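You operate a simulated robot arm through the tools that you are given. There is no shell and no other tool.

You run a simulated robot arm. Do the job below in one go: nothing can be reset, and whatever is moved stays where it is left.

Task
Test the spelt on the tester, then grind it into the mill's beaker.
Fine: tester dial on its grain, one press; leave the mill dial; grind all, spill none; mill off after.

The check looks at the end state, three seconds after you hand in, the way a careful person would. Anything else that was tipped, shoved, dropped, spilled or broken makes it a failure.

Robot
A 7-joint arm with a two-finger parallel gripper, fixed in place. Base frame: the origin is at the foot of the arm, x ahead of it, y to its left, z up; the work surface is at about z = 0.85. Readings come in m, rad, newtons and seconds.
Its first joint turns from -2.601 to 2.601 rad. Payload 3.43 kg.
The TCP is the grasp point between the finger pads, 0.03 m short of the fingertips. In the tool frame z runs along the fingers and y along their closing line. Largest opening 0.094 m; finger width 0.028, thickness 0.01; the body of the gripper, 0.05 by 0.096 m, starts 0.055 m behind the TCP.
Orientation is told as [roll, pitch, yaw] about the base's x, y, z axes, in that order, counted from this pose: with the fingers straight down and closing along the base's y, the tool's x points along the base's -x, its y along +y and its z along -z.

Tools
- The arm moves only by the tool jog_arm. Its argument "motion" is a list of rows, each a list of 2 entries, a list of its own where there are three numbers: the shift along the tool's x, y, z in m, then the turn, a rotation vector about the tool's x, y, z in rad. In form: [[[dx, dy, dz], [ax, ay, az]], ...]. A call has 1 to 20 rows; each row is the pose to reach, as a shift and turn from the pose commanded when the call began, along the tool's axes at that moment. "claw" is the closure, from 0 (fully open) to 1 (shut), set as the call begins (left out, the last holds). A row lasts 0.2 s, in which the tool goes at most 0.05 m and 0.15 rad; a call with a longer step from one row to the next is refused whole, and so is a gripper value outside its range. A pose out of reach is approached as far as the arm can. The call stops where the force on the tool passes 40 N (or 10 N more than at its start, if that is more) or the arm is blocked; 0.2 s more then pass. Each finger travels about 0.045 m/s and halts on what it meets, pressing with about 42 N; the grip force reading is that of the motor and also rises with nothing between the fingers. The clock runs only during rows and for 0.2 s after the last one: add rows that repeat a pose to give the fingers time. It gives the time, the measured TCP pose, the force on the tool (base axes), the opening and the grip force at its end, in the units of the frame above (readings bear some noise), with the torque about the TCP (base axes, N m) and any sound that the robot's microphone picked up.
- Cameras (640 x 400 px; columns grow to the right, rows downward): "scene" is fixed at [0.0573, 0.6501, 1.4815]; the picture's right is [0.28, -0.96, 0.00], its down [-0.61, -0.18, -0.77] and it looks along [0.74, 0.21, -0.64] (base axes); focal length 354 px, centre (320, 200). "wrist" rides on the gripper at [0.076, 0.014, -0.102] in the tool frame; the picture's right is [-0.18, 0.98, 0.00], its down [-0.75, -0.14, -0.64] and it looks along [-0.63, -0.12, 0.77] (tool axes); focal length 243 px, centre (320, 200). There is no depth. A picture from a camera that has moved, and an enlarged one, comes with that camera's place and axes in the base frame and with its lens. The place of the scene camera against the robot may be out by one fixed shift of up to 0.012 m in any direction.
- grab_frame(camera): a new picture of that camera. The clock stands still meanwhile.
- close_up(camera, box): a new picture of the part [left, top, right, bottom] of that camera's present view, enlarged. The clock stands still meanwhile.
- close_job(): hands the job in; it is judged then, once.

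Nothing tells you positions but the pictures and the camera data. Unless the task says otherwise, let go and move clear before handing in.

The tools are called after "Request:" as a command line: name --argument value ..., lists and objects as JSON in quotes. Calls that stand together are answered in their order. jog_arm: Moves the arm, as the interface text tells. Its arguments: {"type":"object","properties":{"motion":{"type":"array","items":{"type":"array"}},"claw":{"type":"number"}},"required":["motion"]} The other tools are called the same way: grab_frame (camera) takes a picture; close_up (camera, box) takes an enlarged picture of a part of a camera's view; close_job () hands the job in.

At the start:

```text
clock: 0.0
eef_pos: [0.7843, 0.6001, 1.1759]
orientation: [-0.001, 0.0, 0.0]
force: [0.0, 0.0, -0.5]
ft_torque: [0.01, -0.02, 0.0]
grip_width: 0.0944
gripper_force: 0.0
```

scene: 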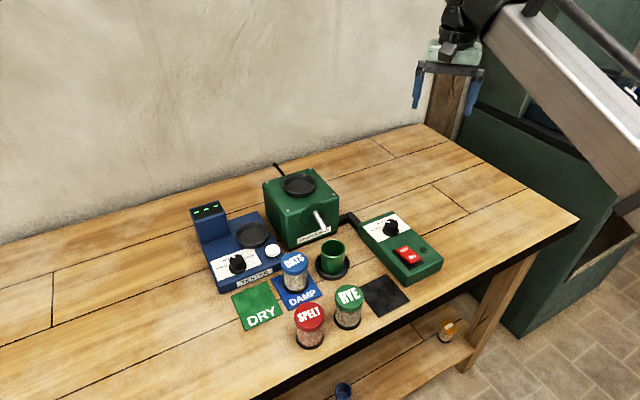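
wrist: 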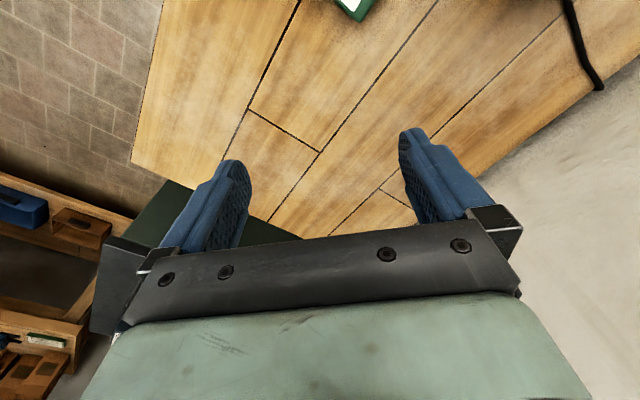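

I see a blue tester, a green mill with a control box, three jars (oats, rye, spelt), DRY/DAMP mats and a black mat. I'll take enlarged views before moving.

Request:
close_up --camera "scene" --box '[180, 190, 300, 300]'

Request:
close_up --camera "scene" --box '[250, 150, 360, 260]'

Request:
close_up --camera "scene" --box '[340, 190, 460, 300]'

Request:
close_up --camera "scene" --box '[220, 230, 420, 360]'

```text
3.64 times, centred on (240, 245) of scene
camera zoom: at [0.0573, 0.6501, 1.4815], right [0.28, -0.96, 0.0], down [-0.61, -0.18, -0.77], along [0.74, 0.21, -0.64], focal length 1287 px, centre (611, 36)
```

zoom: 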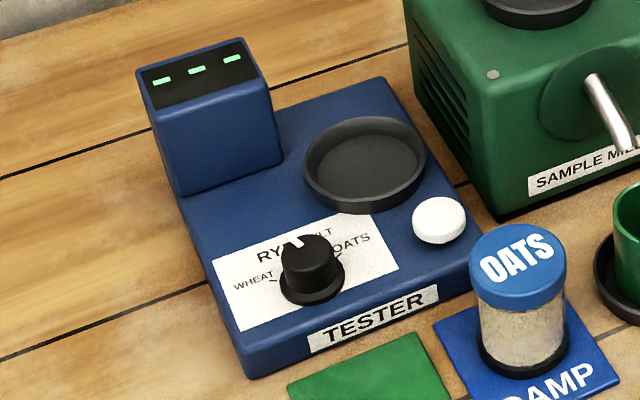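

```text
3.64 times, centred on (305, 205) of scene
camera zoom: at [0.0573, 0.6501, 1.4815], right [0.28, -0.96, 0.0], down [-0.61, -0.18, -0.77], along [0.74, 0.21, -0.64], focal length 1287 px, centre (374, 182)
```

zoom: 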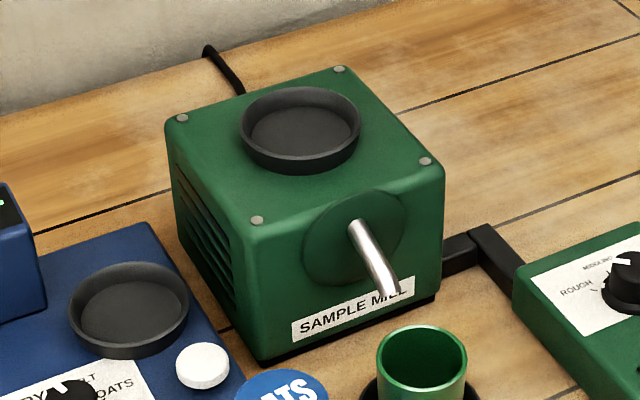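

```text
3.64 times, centred on (400, 245) of scene
camera zoom: at [0.0573, 0.6501, 1.4815], right [0.28, -0.96, 0.0], down [-0.61, -0.18, -0.77], along [0.74, 0.21, -0.64], focal length 1287 px, centre (29, 36)
```

zoom: 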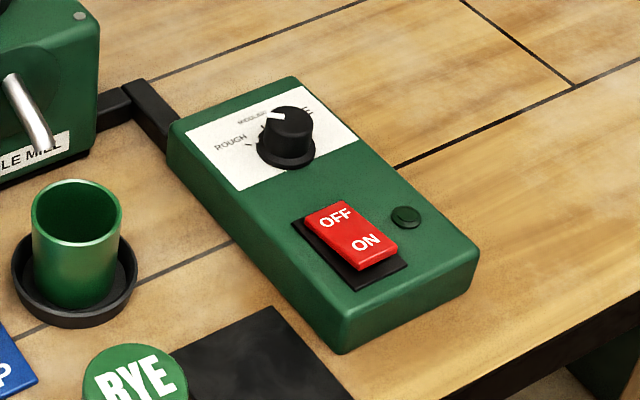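

```text
3.08 times, centred on (320, 295) of scene
camera zoom: at [0.0573, 0.6501, 1.4815], right [0.28, -0.96, 0.0], down [-0.61, -0.18, -0.77], along [0.74, 0.21, -0.64], focal length 1089 px, centre (320, -92)
```

zoom: 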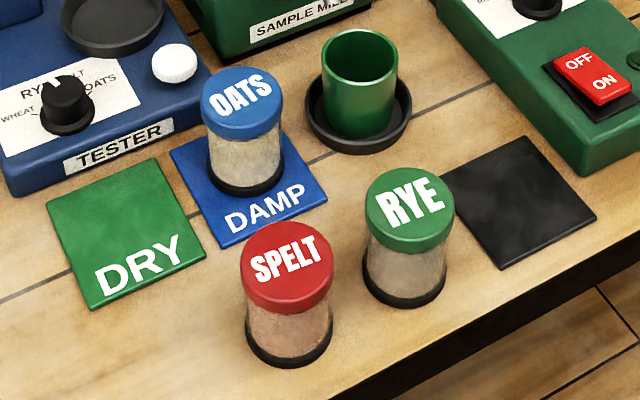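

The jars carry coloured lids, and the tester has a pan, dial and white button. I'll move the wrist camera over the jars to see how they're built.

Request:
jog_arm --motion '[[[0.038, 0.01, 0.0046], [0, 0, -0.105]], [[0.076, 0.02, 0.0092], [0, 0, -0.21]], [[0.114, 0.03, 0.0138], [0, 0, -0.315]], [[0.152, 0.04, 0.0184], [0, 0, -0.42]], [[0.19, 0.05, 0.023], [0, 0, -0.525]], [[0.228, 0.06, 0.0276], [0, 0, -0.63]], [[0.266, 0.07, 0.0322], [0, 0, -0.735]], [[0.304, 0.08, 0.0368], [0, 0, -0.84]], [[0.342, 0.09, 0.0414], [0, 0, -0.945]], [[0.38, 0.1, 0.046], [0, 0, -1.05]]]'

Request:
grab_frame --camera "wrist"

Request:
grab_frame --camera "scene"

```text
clock: 2.2
eef_pos: [0.4046, 0.6997, 1.1307]
orientation: [0.0, 0.0, 1.054]
force: [0.2, -1.0, 0.4]
ft_torque: [-0.02, 0.01, -0.03]
grip_width: 0.094
gripper_force: 0.0
```

```text
taken
camera wrist: at [0.354, 0.6416, 1.2326], right [-0.76, 0.65, 0.0], down [0.5, 0.58, 0.64], along [0.42, 0.49, -0.77], focal length 243 px, centre (320, 200)
```

wrist: 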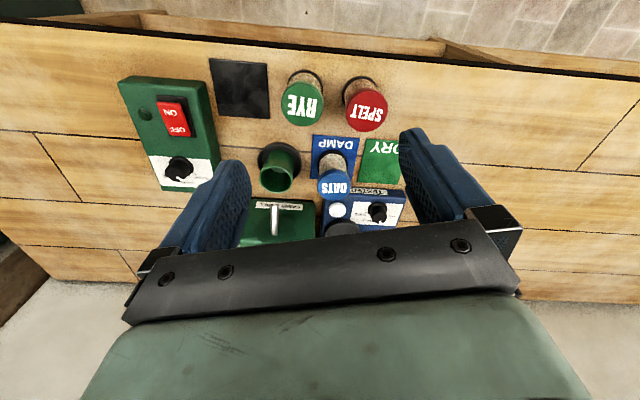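

```text
taken
```

scene: 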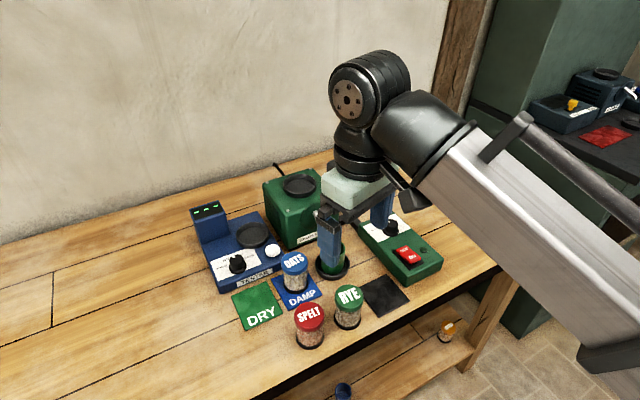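

The wrist camera sees the whole set from above. I'll enlarge the jars and the tester to see the lids and dial.

Request:
close_up --camera "wrist" --box '[240, 60, 420, 170]'

Request:
close_up --camera "wrist" --box '[240, 130, 420, 245]'

Request:
close_up --camera "wrist" --box '[100, 60, 240, 200]'

Request:
close_up --camera "scene" --box '[280, 290, 370, 355]'

```text
3.56 times, centred on (330, 115) of wrist
camera zoom: at [0.354, 0.6416, 1.2326], right [-0.76, 0.65, 0.0], down [0.5, 0.58, 0.64], along [0.42, 0.49, -0.77], focal length 863 px, centre (284, 502)
```

zoom: 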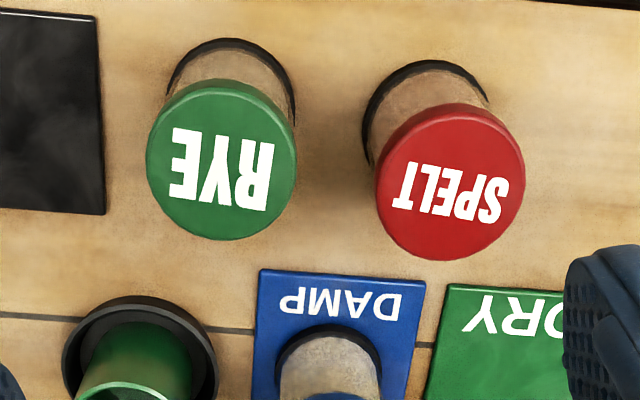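

```text
3.48 times, centred on (330, 188) of wrist
camera zoom: at [0.354, 0.6416, 1.2326], right [-0.76, 0.65, 0.0], down [0.5, 0.58, 0.64], along [0.42, 0.49, -0.77], focal length 844 px, centre (285, 244)
```

zoom: 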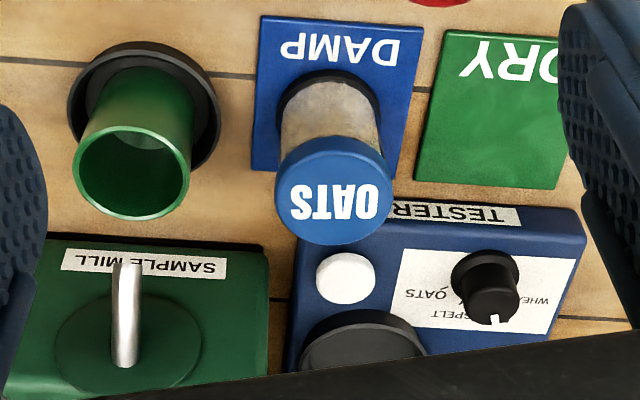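

```text
2.86 times, centred on (170, 130) of wrist
camera zoom: at [0.354, 0.6416, 1.2326], right [-0.76, 0.65, 0.0], down [0.5, 0.58, 0.64], along [0.42, 0.49, -0.77], focal length 693 px, centre (749, 400)
```

zoom: 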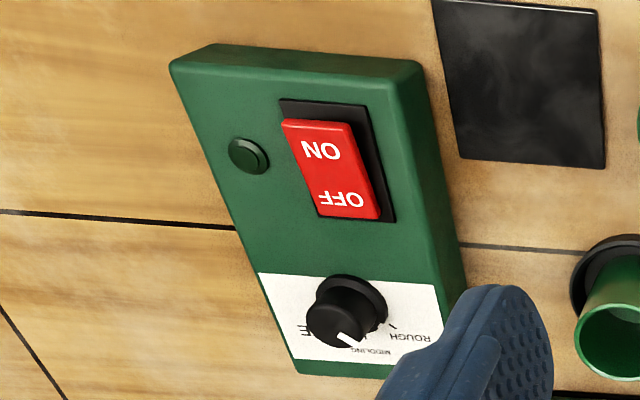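

```text
6.15 times, centred on (325, 322) of scene
camera zoom: at [0.0573, 0.6501, 1.4815], right [0.28, -0.96, 0.0], down [-0.61, -0.18, -0.77], along [0.74, 0.21, -0.64], focal length 2178 px, centre (289, -554)
```

zoom: 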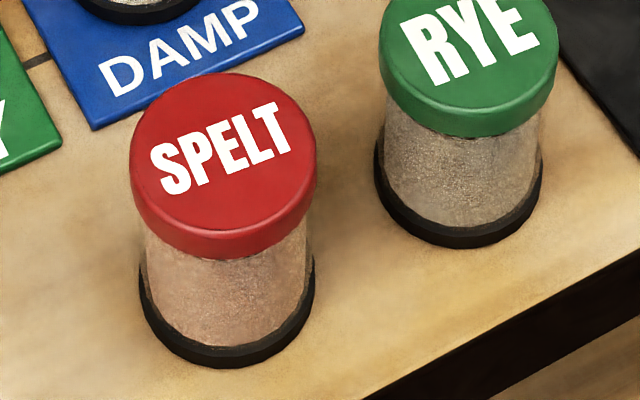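

Let me zoom more on the mill hopper, tester pan and jar, to work out how grain gets in.

Request:
close_up --camera "scene" --box '[275, 165, 325, 205]'

Request:
close_up --camera "scene" --box '[225, 210, 285, 260]'

Request:
close_up --camera "scene" --box '[205, 245, 285, 300]'

Request:
close_up --camera "scene" --box '[185, 195, 235, 235]'

Request:
close_up --camera "scene" --box '[275, 245, 320, 300]'

Request:
close_up --camera "scene" --box '[285, 298, 335, 355]'

```text
10.00 times, centred on (300, 185) of scene
camera zoom: at [0.0573, 0.6501, 1.4815], right [0.28, -0.96, 0.0], down [-0.61, -0.18, -0.77], along [0.74, 0.21, -0.64], focal length 3540 px, centre (520, 350)
```

zoom: 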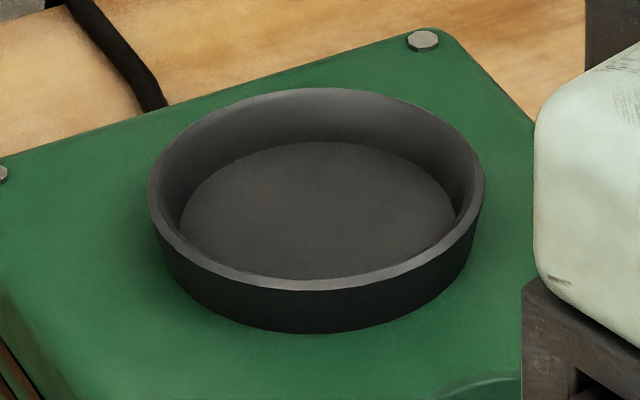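

```text
8.00 times, centred on (255, 235) of scene
camera zoom: at [0.0573, 0.6501, 1.4815], right [0.28, -0.96, 0.0], down [-0.61, -0.18, -0.77], along [0.74, 0.21, -0.64], focal length 2832 px, centre (840, -80)
```

zoom: 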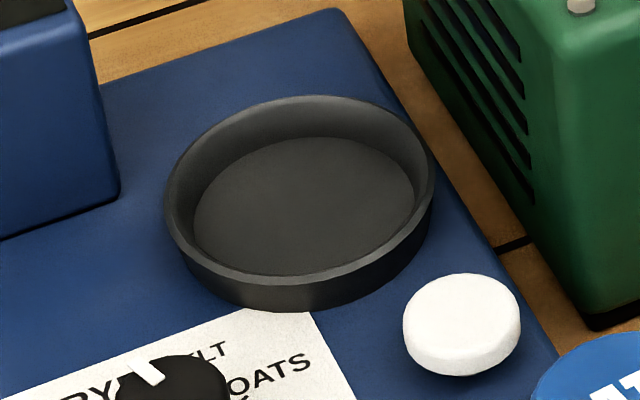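

```text
7.27 times, centred on (245, 272) of scene
camera zoom: at [0.0573, 0.6501, 1.4815], right [0.28, -0.96, 0.0], down [-0.61, -0.18, -0.77], along [0.74, 0.21, -0.64], focal length 2574 px, centre (866, -327)
```

zoom: 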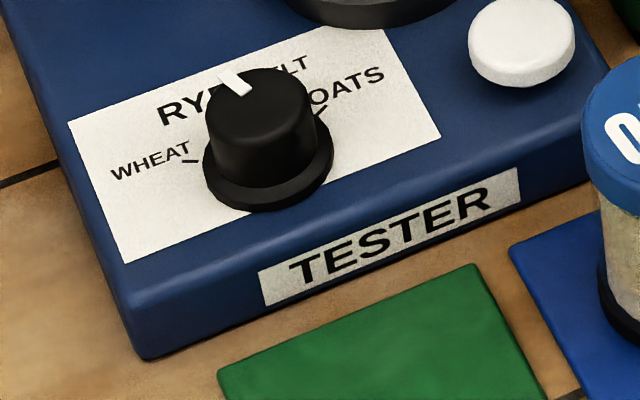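

```text
10.00 times, centred on (210, 215) of scene
camera zoom: at [0.0573, 0.6501, 1.4815], right [0.28, -0.96, 0.0], down [-0.61, -0.18, -0.77], along [0.74, 0.21, -0.64], focal length 3540 px, centre (1420, 50)
```

zoom: 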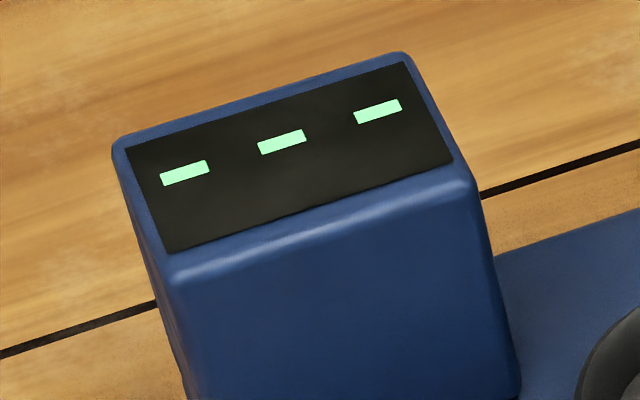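

```text
7.27 times, centred on (298, 272) of scene
camera zoom: at [0.0573, 0.6501, 1.4815], right [0.28, -0.96, 0.0], down [-0.61, -0.18, -0.77], along [0.74, 0.21, -0.64], focal length 2574 px, centre (484, -327)
```

zoom: 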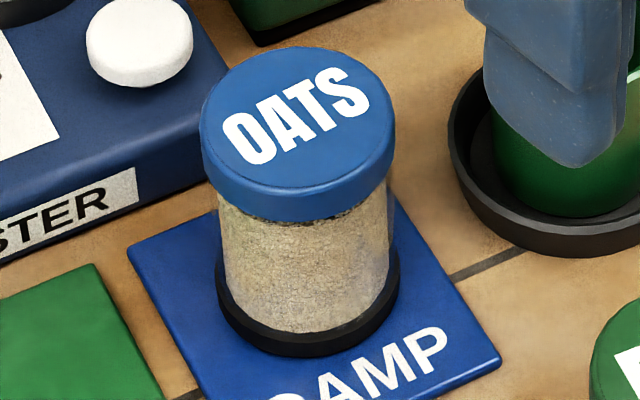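

```text
7.02 times, centred on (310, 326) of scene
camera zoom: at [0.0573, 0.6501, 1.4815], right [0.28, -0.96, 0.0], down [-0.61, -0.18, -0.77], along [0.74, 0.21, -0.64], focal length 2484 px, centre (390, -688)
```

zoom: 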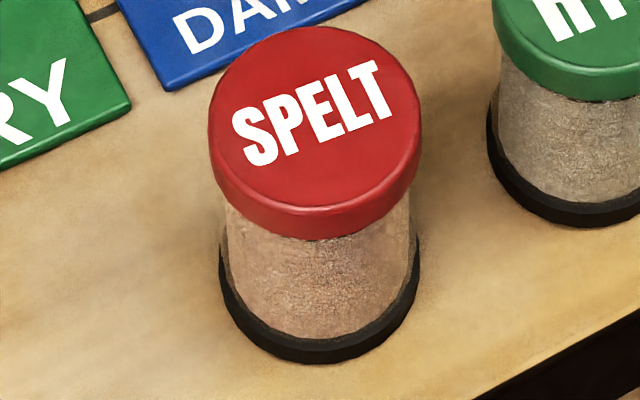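

The jars look sealed (lid plus foot) and the dishes on tester and mill are jar-sized nests, so the jar itself probably goes in the dish. I'll move outward and up for a better look at tester and mill, also checking reach.

Request:
jog_arm --motion '[[[-0.035, 0, -0.02], [0, 0, 0]], [[-0.07, 0, -0.04], [0, 0, 0]], [[-0.105, 0, -0.06], [0, 0, 0]], [[-0.14, 0, -0.08], [0, 0, 0]]]'

Request:
grab_frame --camera "wrist"

```text
clock: 3.2
eef_pos: [0.4745, 0.8216, 1.2107]
orientation: [-0.001, 0.0, 1.051]
force: [0.4, -0.3, 0.2]
ft_torque: [0.06, -0.01, -0.04]
grip_width: 0.094
gripper_force: 0.0
```

```text
taken
camera wrist: at [0.4237, 0.7628, 1.3126], right [-0.76, 0.65, 0.0], down [0.5, 0.58, 0.64], along [0.42, 0.49, -0.77], focal length 243 px, centre (320, 200)
```

wrist: 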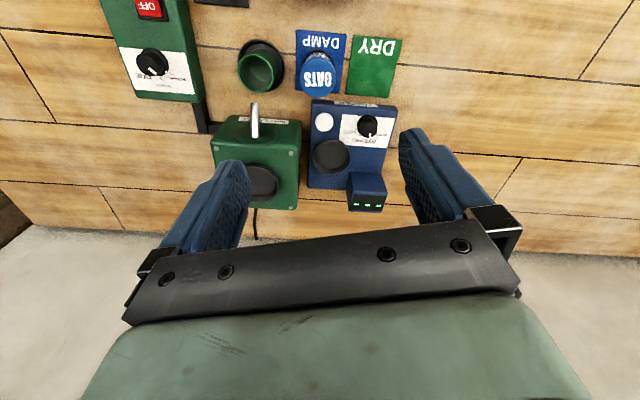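

Request:
close_up --camera "wrist" --box '[290, 85, 410, 215]'

Request:
close_up --camera "wrist" --box '[200, 30, 310, 150]'

Request:
close_up --camera "wrist" --box '[200, 110, 310, 220]'

Request:
close_up --camera "wrist" --box '[320, 90, 410, 150]'

```text
3.08 times, centred on (350, 150) of wrist
camera zoom: at [0.4237, 0.7628, 1.3126], right [-0.76, 0.65, 0.0], down [0.5, 0.58, 0.64], along [0.42, 0.49, -0.77], focal length 746 px, centre (228, 354)
```

zoom: 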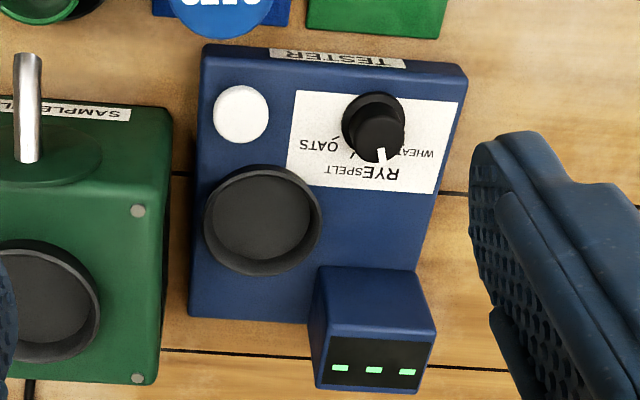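

```text
3.33 times, centred on (255, 90) of wrist
camera zoom: at [0.4237, 0.7628, 1.3126], right [-0.76, 0.65, 0.0], down [0.5, 0.58, 0.64], along [0.42, 0.49, -0.77], focal length 809 px, centre (537, 567)
```

zoom: 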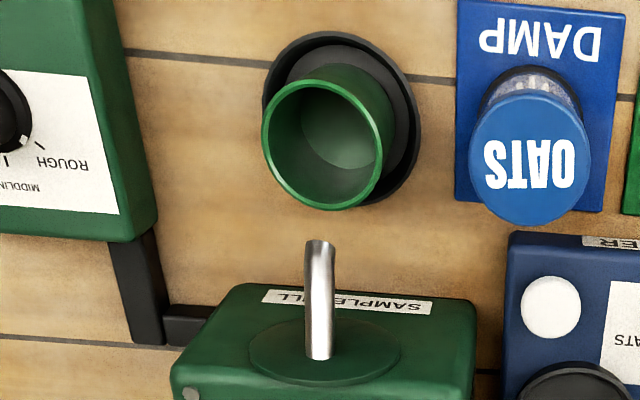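

```text
3.64 times, centred on (255, 165) of wrist
camera zoom: at [0.4237, 0.7628, 1.3126], right [-0.76, 0.65, 0.0], down [0.5, 0.58, 0.64], along [0.42, 0.49, -0.77], focal length 882 px, centre (556, 327)
```

zoom: 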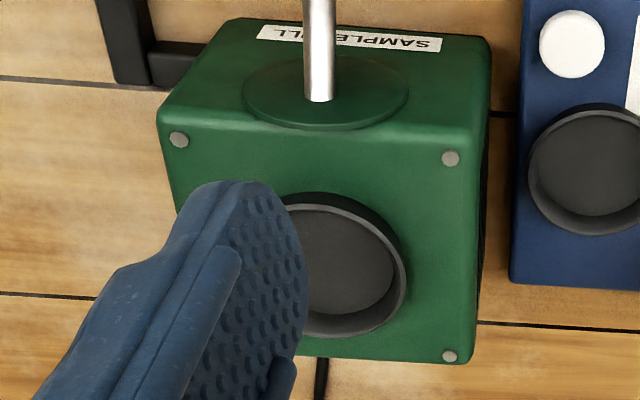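

```text
6.67 times, centred on (365, 120) of wrist
camera zoom: at [0.4237, 0.7628, 1.3126], right [-0.76, 0.65, 0.0], down [0.5, 0.58, 0.64], along [0.42, 0.49, -0.77], focal length 1618 px, centre (20, 733)
```

zoom: 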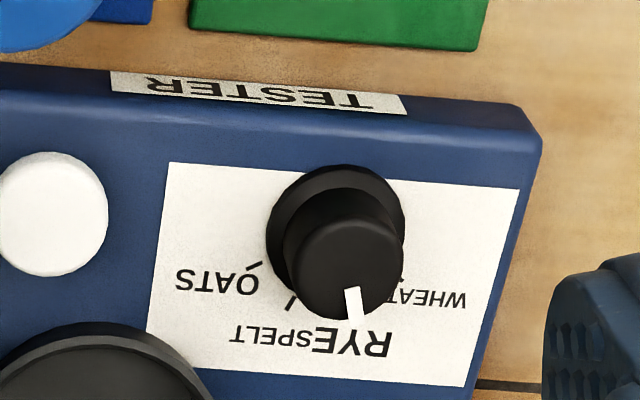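

Next I check how far the arm reaches when tilted outward: the tester dish (≈(0.557, 0.953)) and mill dish (≈(0.636, 0.868)) lie beyond the tool-down reach. I'll tilt 45° above the tester dish, well clear of everything.

Request:
jog_arm --motion '[[[-0.0258, -0.001, 0.0217], [0, -0.131, 0]], [[-0.0517, -0.002, 0.0433], [0, -0.262, 0]], [[-0.0775, -0.003, 0.065], [0, -0.393, 0]], [[-0.1033, -0.004, 0.0867], [0, -0.524, 0]], [[-0.1292, -0.005, 0.1083], [0, -0.655, 0]], [[-0.155, -0.006, 0.13], [0, -0.785, 0]]]'

Request:
grab_frame --camera "scene"

Request:
grab_frame --camera "wrist"

```text
clock: 4.6
eef_pos: [0.5564, 0.9527, 1.0804]
orientation: [0.0, -0.787, 1.051]
force: [0.6, -0.3, 1.0]
ft_torque: [0.01, 0.0, 0.03]
grip_width: 0.0941
gripper_force: 0.0
```

```text
taken
```

scene: 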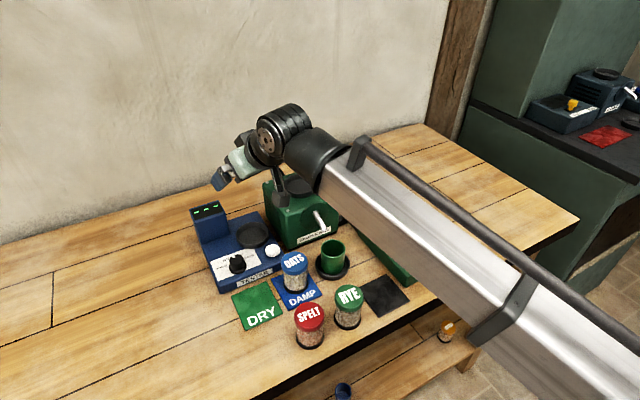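

```text
taken
camera wrist: at [0.4804, 0.8515, 1.0974], right [-0.79, 0.6, 0.13], down [0.16, 0.0, 0.99], along [0.59, 0.8, -0.09], focal length 243 px, centre (320, 200)
```

wrist: 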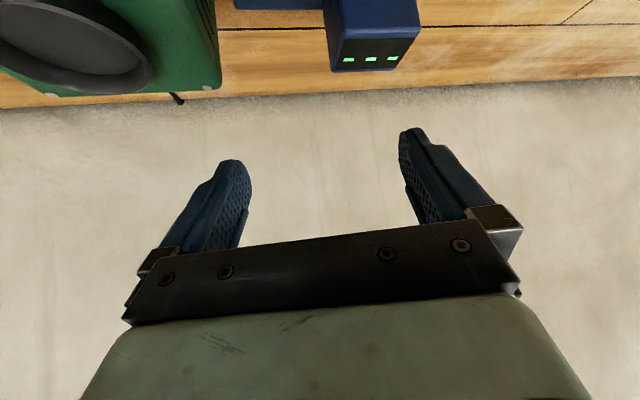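

The arm reaches with a 45° outward tilt. I take the tester dial to be at about (0.473, 0.957), pointing at RYE, with SPELT about 40° clockwise from there. I'll go above the dial first, with the fingers partly closed.

Request:
jog_arm --motion '[[[0.0157, 0.0185, 0.002], [0, 0.071, 0]], [[0.0313, 0.037, 0.004], [0, 0.142, 0]], [[0.047, 0.0555, 0.006], [0, 0.213, 0]], [[0.0626, 0.074, 0.008], [0, 0.285, 0]], [[0.0626, 0.074, 0.008], [0, 0.285, 0]]]' --claw 0.42

Request:
jog_arm --motion '[[[0, 0, 0], [-0.0655, 0, -0.12]], [[0, 0, 0], [-0.131, 0, -0.24]], [[0, 0, 0], [-0.1966, 0, -0.36]]]'

Request:
grab_frame --camera "wrist"

Request:
grab_frame --camera "scene"

```text
clock: 5.8
eef_pos: [0.4732, 0.9573, 1.0282]
orientation: [0.0, -0.498, 1.05]
force: [0.6, -0.7, -0.1]
ft_torque: [0.01, 0.01, 0.0]
grip_width: 0.0544
gripper_force: 0.1
```

```text
clock: 6.6
eef_pos: [0.4725, 0.9568, 1.0299]
orientation: [0.0, -0.502, 1.463]
force: [0.9, -0.5, 0.3]
ft_torque: [0.0, 0.0, 0.03]
grip_width: 0.0548
gripper_force: 0.0
```

```text
taken
camera wrist: at [0.4465, 0.844, 1.0829], right [-0.96, 0.27, 0.09], down [0.18, 0.34, 0.92], along [0.22, 0.9, -0.37], focal length 243 px, centre (320, 200)
```

wrist: 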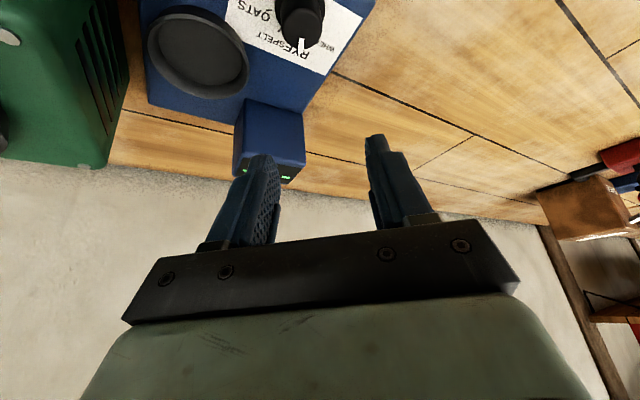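

```text
taken
```

scene: 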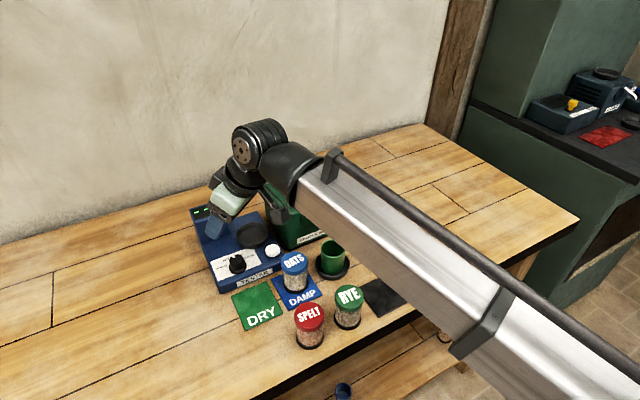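

Request:
close_up --camera "wrist" --box '[140, 0, 380, 150]'

Request:
close_up --camera "wrist" --box '[230, 0, 370, 80]'

```text
2.67 times, centred on (260, 75) of wrist
camera zoom: at [0.4465, 0.844, 1.0829], right [-0.96, 0.27, 0.09], down [0.18, 0.34, 0.92], along [0.22, 0.9, -0.37], focal length 647 px, centre (480, 533)
```

zoom: 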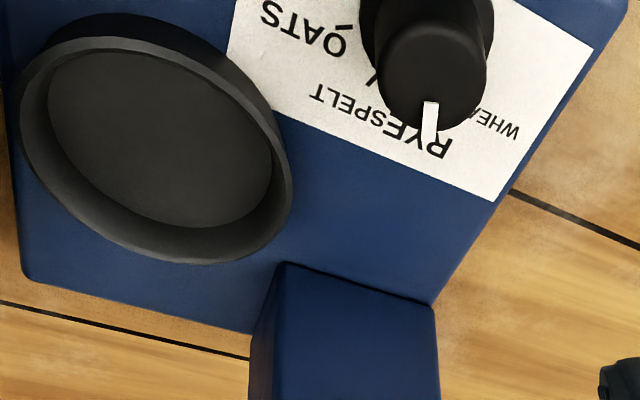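

```text
4.57 times, centred on (300, 40) of wrist
camera zoom: at [0.4465, 0.844, 1.0829], right [-0.96, 0.27, 0.09], down [0.18, 0.34, 0.92], along [0.22, 0.9, -0.37], focal length 1109 px, centre (411, 931)
```

zoom: 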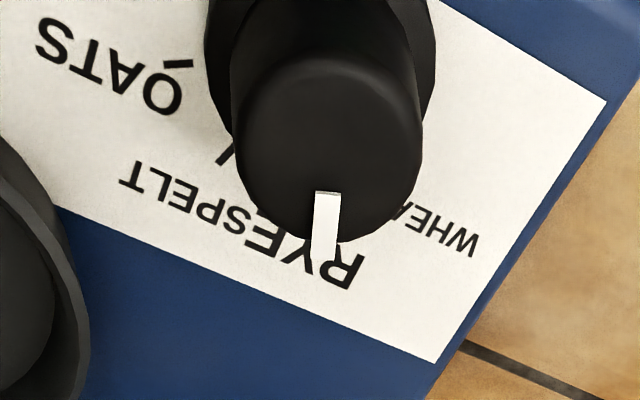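

The dial knob's top is at about (0.474, 0.956, 0.903). I'll lower to just above it with the fingers straddling, then check the alignment.

Request:
jog_arm --motion '[[[0.0121, -0.0005, 0.0175], [0, 0, 0]], [[0.0242, -0.0009, 0.0351], [0, 0, 0]], [[0.0364, -0.0014, 0.0526], [0, 0, 0]], [[0.0485, -0.0018, 0.0702], [0, 0, 0]], [[0.0485, -0.0018, 0.0702], [0, 0, 0]]]'

Request:
close_up --camera "wrist" --box '[180, 60, 460, 240]'

Request:
close_up --camera "scene" --box '[180, 150, 340, 300]'

```text
clock: 7.8
eef_pos: [0.4757, 0.9494, 0.9457]
orientation: [-0.001, -0.502, 1.46]
force: [-0.4, 0.3, -0.6]
ft_torque: [0.0, 0.0, 0.02]
grip_width: 0.0543
gripper_force: 0.1
```

```text
2.22 times, centred on (320, 150) of wrist
camera zoom: at [0.4478, 0.8362, 0.9983], right [-0.96, 0.27, 0.09], down [0.18, 0.34, 0.92], along [0.22, 0.9, -0.37], focal length 539 px, centre (320, 311)
```

zoom: 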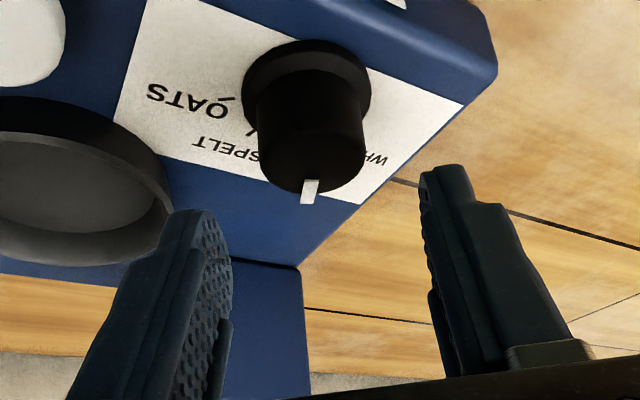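

```text
2.67 times, centred on (260, 225) of scene
camera zoom: at [0.0573, 0.6501, 1.4815], right [0.28, -0.96, 0.0], down [-0.61, -0.18, -0.77], along [0.74, 0.21, -0.64], focal length 944 px, centre (480, 133)
```

zoom: 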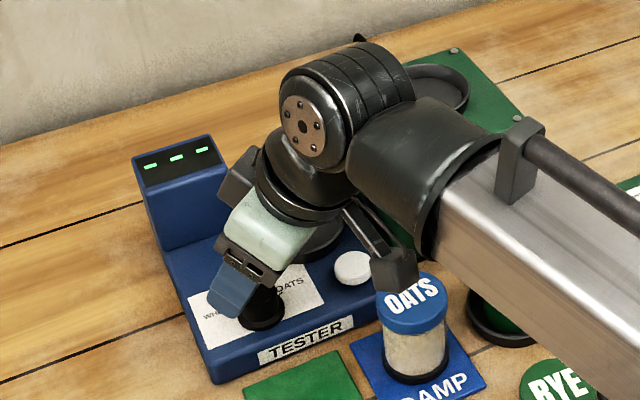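

The fingers straddle the knob with about 12 mm to spare on each side. I'll go down to grip depth and take a look before closing.

Request:
jog_arm --motion '[[[0.004, 0.001, 0.0073], [0, 0, 0]], [[0.008, 0.002, 0.0146], [0, 0, 0]], [[0.0118, 0.002, 0.0217], [0, 0, 0]], [[0.0118, 0.002, 0.0217], [0, 0, 0]]]'

Request:
close_up --camera "wrist" --box '[180, 60, 460, 240]'

Request:
close_up --camera "scene" --box '[190, 210, 310, 300]'

```text
clock: 8.8
eef_pos: [0.4719, 0.948, 0.9199]
orientation: [0.0, -0.5, 1.461]
force: [0.2, -0.1, 0.4]
ft_torque: [-0.01, -0.02, 0.0]
grip_width: 0.0545
gripper_force: 0.0
```

```text
2.22 times, centred on (320, 150) of wrist
camera zoom: at [0.445, 0.8349, 0.973], right [-0.96, 0.27, 0.09], down [0.18, 0.34, 0.92], along [0.22, 0.9, -0.37], focal length 539 px, centre (320, 311)
```

zoom: 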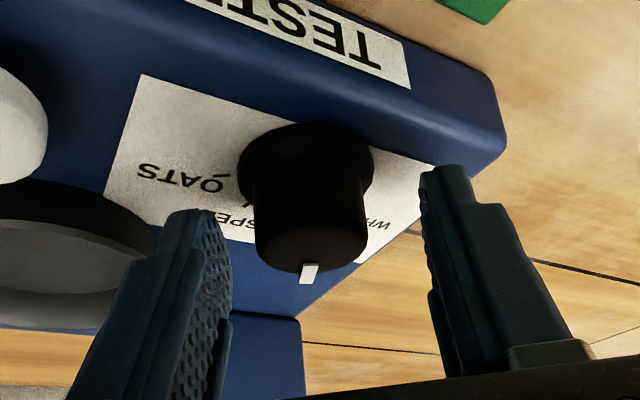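

```text
4.44 times, centred on (250, 255) of scene
camera zoom: at [0.0573, 0.6501, 1.4815], right [0.28, -0.96, 0.0], down [-0.61, -0.18, -0.77], along [0.74, 0.21, -0.64], focal length 1573 px, centre (631, -44)
```

zoom: 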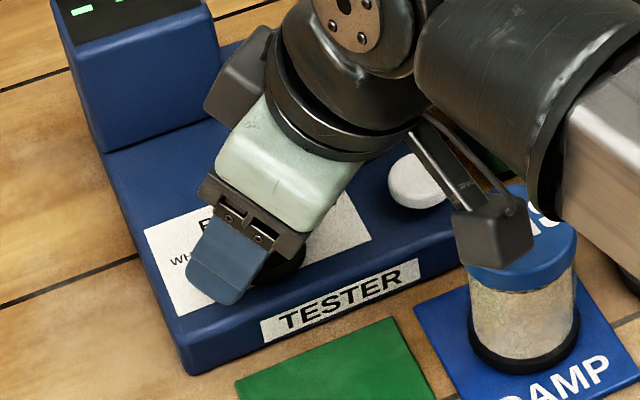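

Good overlap with the knob. I'll lower 4 mm more and close on the knob.

Request:
jog_arm --motion '[[[0.0019, 0, 0.0035], [0, 0, 0]], [[0.0019, 0, 0.0035], [0, 0, 0]]]'

Request:
jog_arm --motion '[[[0, 0, 0], [0, 0, 0]], [[0, 0, 0], [0, 0, 0]], [[0, 0, 0], [0, 0, 0]], [[0, 0, 0], [0, 0, 0]]]' --claw 0.85

Request:
close_up --camera "wrist" --box '[180, 60, 460, 240]'

```text
clock: 9.4
eef_pos: [0.4721, 0.9481, 0.9161]
orientation: [-0.001, -0.501, 1.462]
force: [-0.2, 0.7, 0.1]
ft_torque: [0.04, -0.01, 0.02]
grip_width: 0.0545
gripper_force: 0.0
```

```text
clock: 10.4
eef_pos: [0.4744, 0.9478, 0.916]
orientation: [-0.003, -0.502, 1.461]
force: [19.4, -1.4, 1.1]
ft_torque: [-0.08, -0.66, -0.16]
grip_width: 0.0363
gripper_force: 44.9
```

```text
2.22 times, centred on (320, 150) of wrist
camera zoom: at [0.4466, 0.835, 0.9687], right [-0.96, 0.27, 0.09], down [0.18, 0.34, 0.93], along [0.22, 0.9, -0.37], focal length 539 px, centre (320, 311)
```

zoom: 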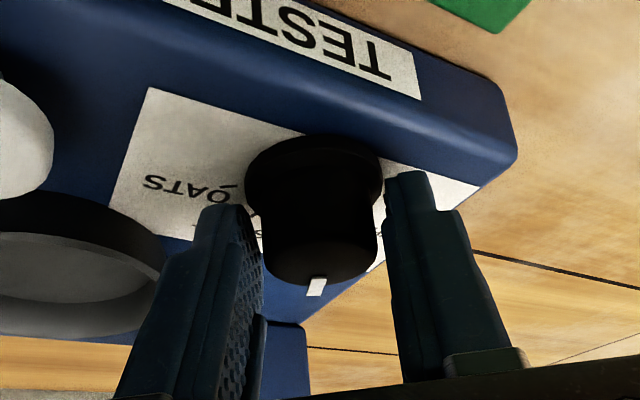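

The fingers seem to have met the knob's skirt (0.036 wide) and are about 2 mm off centre, since I feel 19 N sideways. I'll open, rise 6 mm, shift 2 mm and grip the knob proper.

Request:
jog_arm --motion '[[[0, 0, 0], [0, 0, 0]], [[0, 0, 0], [0, 0, 0]], [[-0.0029, -0.002, -0.0053], [0, 0, 0]], [[-0.0029, -0.002, -0.0053], [0, 0, 0]]]' --claw 0.45

Request:
jog_arm --motion '[[[0, 0, 0], [0, 0, 0]], [[0, 0, 0], [0, 0, 0]], [[0, 0, 0], [0, 0, 0]], [[0, 0, 0], [0, 0, 0]]]' --claw 0.85

Request:
close_up --camera "wrist" --box '[180, 60, 460, 240]'

Request:
close_up --camera "scene" --box '[190, 200, 310, 300]'

```text
clock: 11.4
eef_pos: [0.4725, 0.9487, 0.9214]
orientation: [-0.001, -0.499, 1.461]
force: [-0.6, -0.6, -0.4]
ft_torque: [0.0, -0.03, 0.03]
grip_width: 0.0518
gripper_force: 0.0
```

```text
clock: 12.4
eef_pos: [0.4753, 0.948, 0.9213]
orientation: [0.0, -0.5, 1.461]
force: [3.6, -0.9, -0.2]
ft_torque: [0.01, -0.11, -0.04]
grip_width: 0.0291
gripper_force: 44.9
```

```text
2.22 times, centred on (320, 150) of wrist
camera zoom: at [0.447, 0.835, 0.9747], right [-0.96, 0.27, 0.09], down [0.18, 0.34, 0.92], along [0.22, 0.9, -0.37], focal length 539 px, centre (320, 311)
```

zoom: 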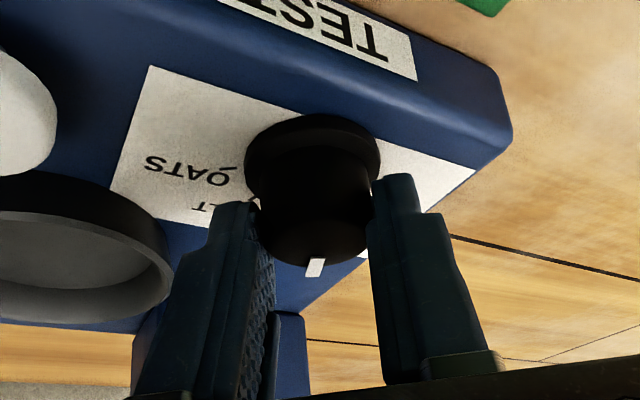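

```text
4.00 times, centred on (250, 250) of scene
camera zoom: at [0.0573, 0.6501, 1.4815], right [0.28, -0.96, 0.0], down [-0.61, -0.18, -0.77], along [0.74, 0.21, -0.64], focal length 1416 px, centre (600, 0)
```

zoom: 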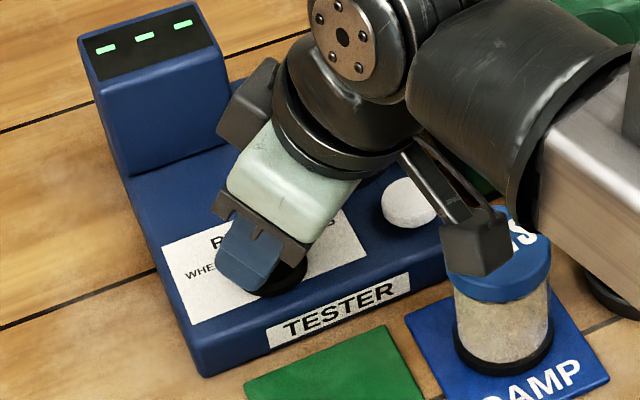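

Now the grip is on the knob itself (0.029 wide). I'll turn it 40° clockwise about its own axis.

Request:
jog_arm --motion '[[[-0.0001, 0.0012, 0.0], [0.0671, 0, 0.1229]], [[-0.0003, 0.0024, 0.0002], [0.1342, 0, 0.2457]], [[-0.0007, 0.0036, 0.0004], [0.2013, 0, 0.3686]], [[-0.0012, 0.0047, 0.0006], [0.2685, 0, 0.4914]], [[-0.0018, 0.0057, 0.001], [0.3356, 0, 0.6143]], [[-0.0018, 0.0057, 0.001], [0.3356, 0, 0.6143]]]'

Request:
close_up --camera "wrist" --box '[180, 60, 460, 240]'

Request:
close_up --camera "scene" --box '[190, 200, 310, 300]'

```text
clock: 13.8
eef_pos: [0.4694, 0.9499, 0.9223]
orientation: [-0.002, -0.5, 0.76]
force: [5.5, 3.5, -0.3]
ft_torque: [0.08, -0.1, -0.03]
grip_width: 0.0293
gripper_force: 44.8
```

```text
2.22 times, centred on (320, 150) of wrist
camera zoom: at [0.375, 0.8818, 0.9747], right [-0.56, 0.82, 0.09], down [0.35, 0.14, 0.93], along [0.75, 0.55, -0.37], focal length 539 px, centre (320, 311)
```

zoom: 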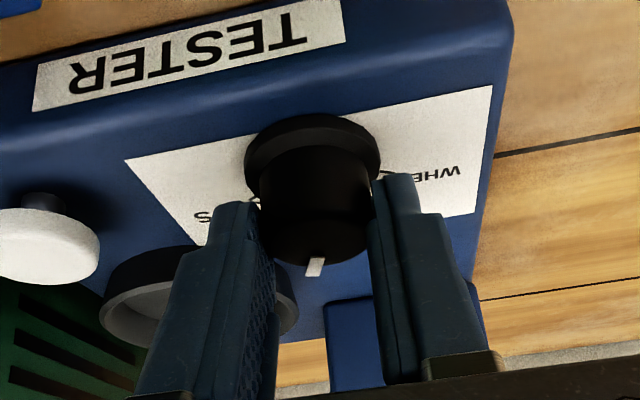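

```text
4.00 times, centred on (250, 250) of scene
camera zoom: at [0.0573, 0.6501, 1.4815], right [0.28, -0.96, 0.0], down [-0.61, -0.18, -0.77], along [0.74, 0.21, -0.64], focal length 1416 px, centre (600, 0)
```

zoom: 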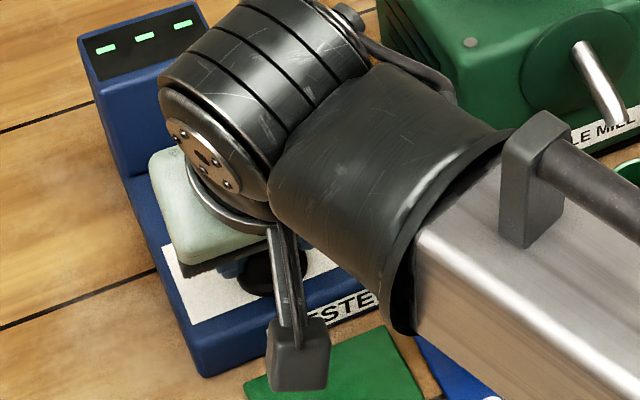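

The knob followed the gripper. I'll release, lift straight up and inspect the dial.

Request:
jog_arm --motion '[[[0, 0, 0], [0, 0, 0]], [[0, 0, 0], [0, 0, 0]], [[-0.0144, 0, -0.0263], [0, 0, 0]], [[-0.0287, 0, -0.0527], [0, 0, 0]], [[-0.0479, 0, -0.0878], [0, 0, 0]], [[-0.0671, 0, -0.1229], [0, 0, 0]]]' --claw 0.42

Request:
grab_frame --camera "wrist"

Request:
close_up --camera "wrist" --box '[250, 0, 410, 110]'

Request:
close_up --camera "scene" --box '[190, 200, 310, 300]'

```text
clock: 15.2
eef_pos: [0.4686, 0.9485, 1.0652]
orientation: [0.001, -0.5, 0.761]
force: [0.0, 0.3, -0.6]
ft_torque: [0.01, -0.01, 0.01]
grip_width: 0.0547
gripper_force: 0.1
```

```text
taken
camera wrist: at [0.3751, 0.8798, 1.1177], right [-0.56, 0.82, 0.09], down [0.35, 0.14, 0.92], along [0.75, 0.55, -0.37], focal length 243 px, centre (320, 200)
```

wrist: 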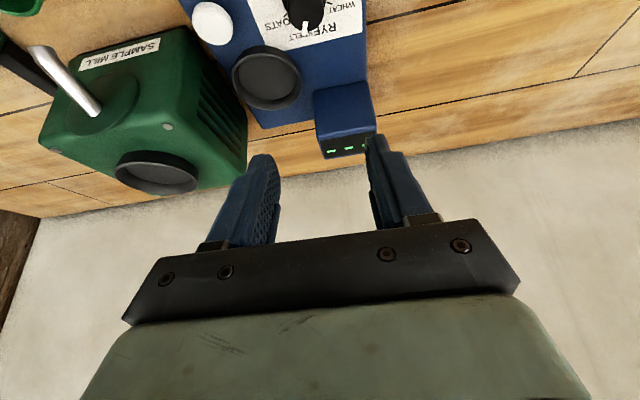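

```text
3.64 times, centred on (330, 55) of wrist
camera zoom: at [0.3751, 0.8798, 1.1177], right [-0.56, 0.82, 0.09], down [0.35, 0.14, 0.92], along [0.75, 0.55, -0.37], focal length 882 px, centre (284, 727)
```

zoom: 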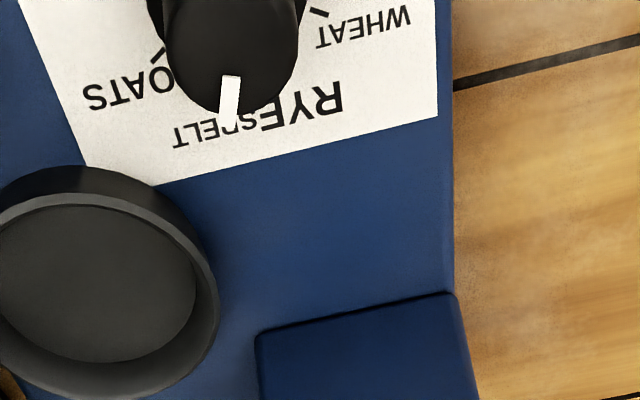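

```text
4.00 times, centred on (250, 250) of scene
camera zoom: at [0.0573, 0.6501, 1.4815], right [0.28, -0.96, 0.0], down [-0.61, -0.18, -0.77], along [0.74, 0.21, -0.64], focal length 1416 px, centre (600, 0)
```

zoom: 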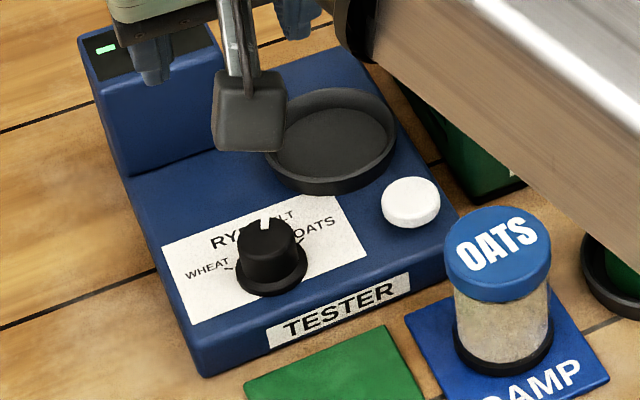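

The dial now points at SPELT (about 25° azimuth, the label's own direction). Next I'll fetch the spelt jar at about (0.380, 0.762), coming in tilted with a limited opening so the rye jar isn't touched.

Request:
jog_arm --motion '[[[0.0318, -0.0123, -0.0088], [-0.0121, -0.0167, -0.0198]], [[0.0636, -0.0247, -0.0177], [-0.0242, -0.0333, -0.0396]], [[0.0954, -0.037, -0.0265], [-0.0364, -0.05, -0.0594]], [[0.1272, -0.0493, -0.0353], [-0.0485, -0.0667, -0.0791]], [[0.159, -0.0617, -0.0442], [-0.0606, -0.0833, -0.0989]], [[0.1908, -0.074, -0.053], [-0.0727, -0.1, -0.1187]], [[0.1908, -0.074, -0.053], [-0.0727, -0.1, -0.1187]]]' --claw 0.28

Request:
grab_frame --camera "wrist"

Request:
close_up --camera "scene" --box '[200, 190, 320, 290]'

Request:
grab_frame --camera "scene"

```text
clock: 16.8
eef_pos: [0.3788, 0.7639, 1.0159]
orientation: [0.0, -0.6, 0.901]
force: [-0.3, 0.6, 0.1]
ft_torque: [0.0, 0.02, -0.03]
grip_width: 0.0676
gripper_force: 0.1
```

```text
taken
camera wrist: at [0.2921, 0.6785, 1.0575], right [-0.68, 0.73, 0.1], down [0.27, 0.11, 0.96], along [0.69, 0.67, -0.28], focal length 243 px, centre (320, 200)
```

wrist: 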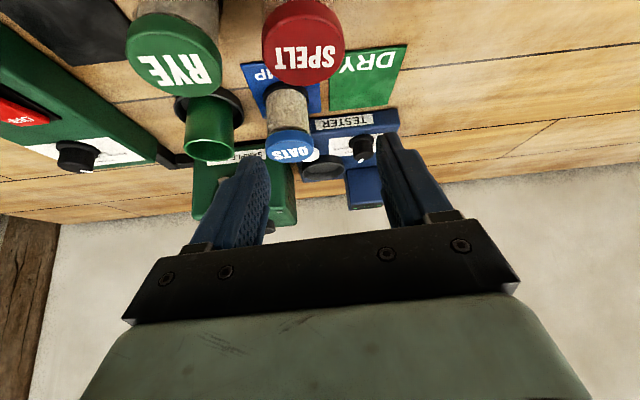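

```text
4.00 times, centred on (260, 240) of scene
camera zoom: at [0.0573, 0.6501, 1.4815], right [0.28, -0.96, 0.0], down [-0.61, -0.18, -0.77], along [0.74, 0.21, -0.64], focal length 1416 px, centre (560, 40)
```

zoom: 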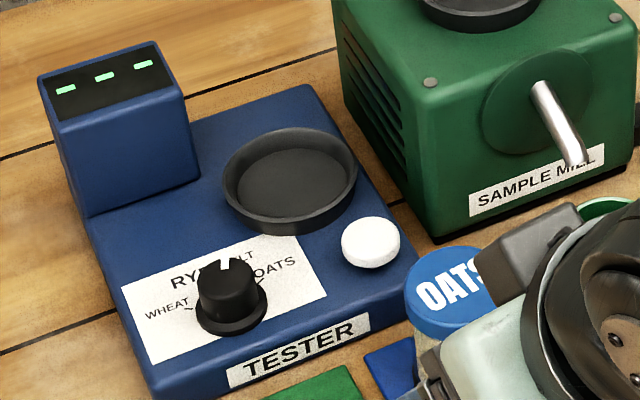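

```text
taken
```

scene: 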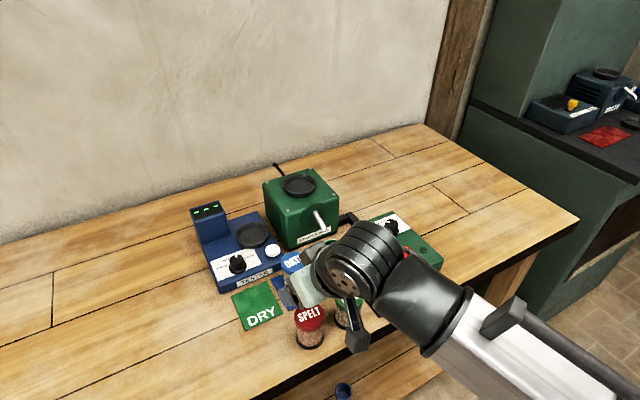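

Request:
close_up --camera "scene" --box '[215, 245, 265, 277]'

Request:
close_up --camera "wrist" --box '[120, 0, 420, 190]'

Request:
close_up --camera "wrist" --box '[300, 110, 400, 185]'

```text
12.50 times, centred on (240, 261) of scene
camera zoom: at [0.0573, 0.6501, 1.4815], right [0.28, -0.96, 0.0], down [-0.61, -0.18, -0.77], along [0.74, 0.21, -0.64], focal length 4424 px, centre (1320, -562)
```

zoom: 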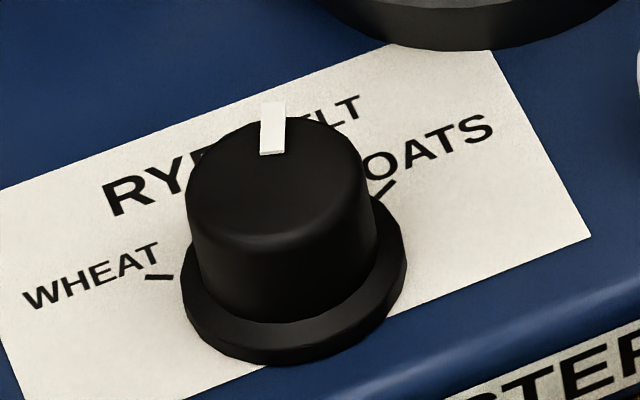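

```text
2.11 times, centred on (270, 95) of wrist
camera zoom: at [0.2921, 0.6785, 1.0575], right [-0.68, 0.73, 0.1], down [0.27, 0.11, 0.96], along [0.69, 0.67, -0.28], focal length 511 px, centre (425, 421)
```

zoom: 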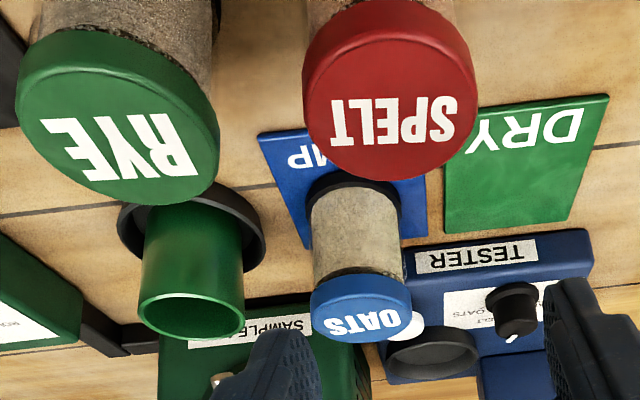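

```text
5.33 times, centred on (350, 148) of wrist
camera zoom: at [0.2921, 0.6785, 1.0575], right [-0.68, 0.73, 0.1], down [0.27, 0.11, 0.96], along [0.69, 0.67, -0.28], focal length 1294 px, centre (160, 480)
```

zoom: 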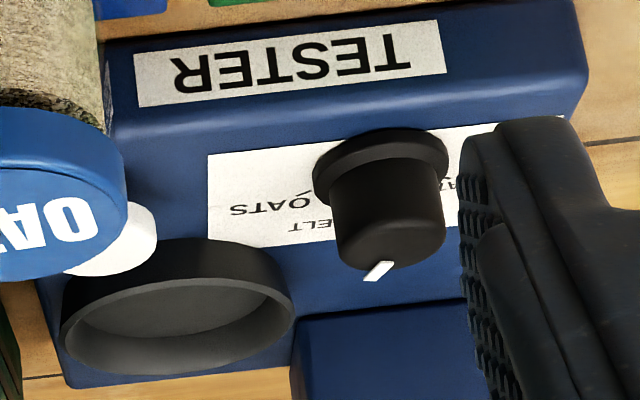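

The dial reads SPELT (pointer direction 25° against the label's 25.4°). The jar sits centred between the fingers laterally, so I'll descend onto it.

Request:
jog_arm --motion '[[[0.0131, 0, 0.0181], [0, 0, 0]], [[0.0263, 0, 0.0363], [0, 0, 0]], [[0.0394, 0, 0.0544], [0, 0, 0]], [[0.0526, 0, 0.0726], [0, 0, 0]], [[0.0657, 0, 0.0907], [0, 0, 0]], [[0.0657, 0, 0.0907], [0, 0, 0]]]'

Request:
grab_frame --camera "wrist"

Request:
grab_frame --camera "scene"

```text
clock: 18.2
eef_pos: [0.3769, 0.7615, 0.905]
orientation: [0.001, -0.601, 0.9]
force: [0.5, 0.4, 0.5]
ft_torque: [0.0, 0.0, -0.03]
grip_width: 0.0676
gripper_force: 0.1
```

```text
taken
camera wrist: at [0.2906, 0.6774, 0.9464], right [-0.67, 0.73, 0.1], down [0.27, 0.11, 0.96], along [0.69, 0.67, -0.28], focal length 243 px, centre (320, 200)
```

wrist: 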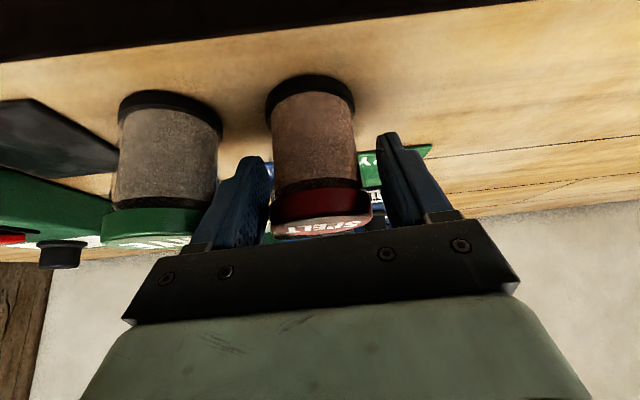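

```text
taken
```

scene: 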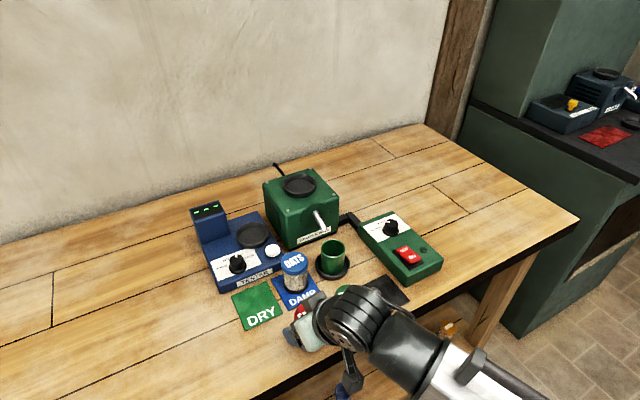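

Request:
close_up --camera "wrist" --box '[180, 60, 460, 240]'

```text
2.22 times, centred on (320, 150) of wrist
camera zoom: at [0.2906, 0.6774, 0.9464], right [-0.67, 0.73, 0.1], down [0.27, 0.11, 0.96], along [0.69, 0.67, -0.28], focal length 539 px, centre (320, 311)
```

zoom: 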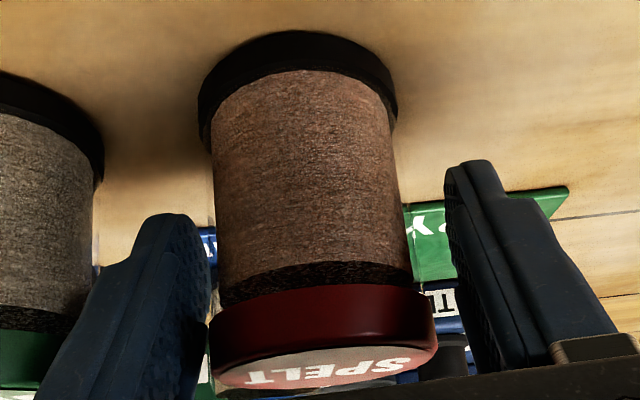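

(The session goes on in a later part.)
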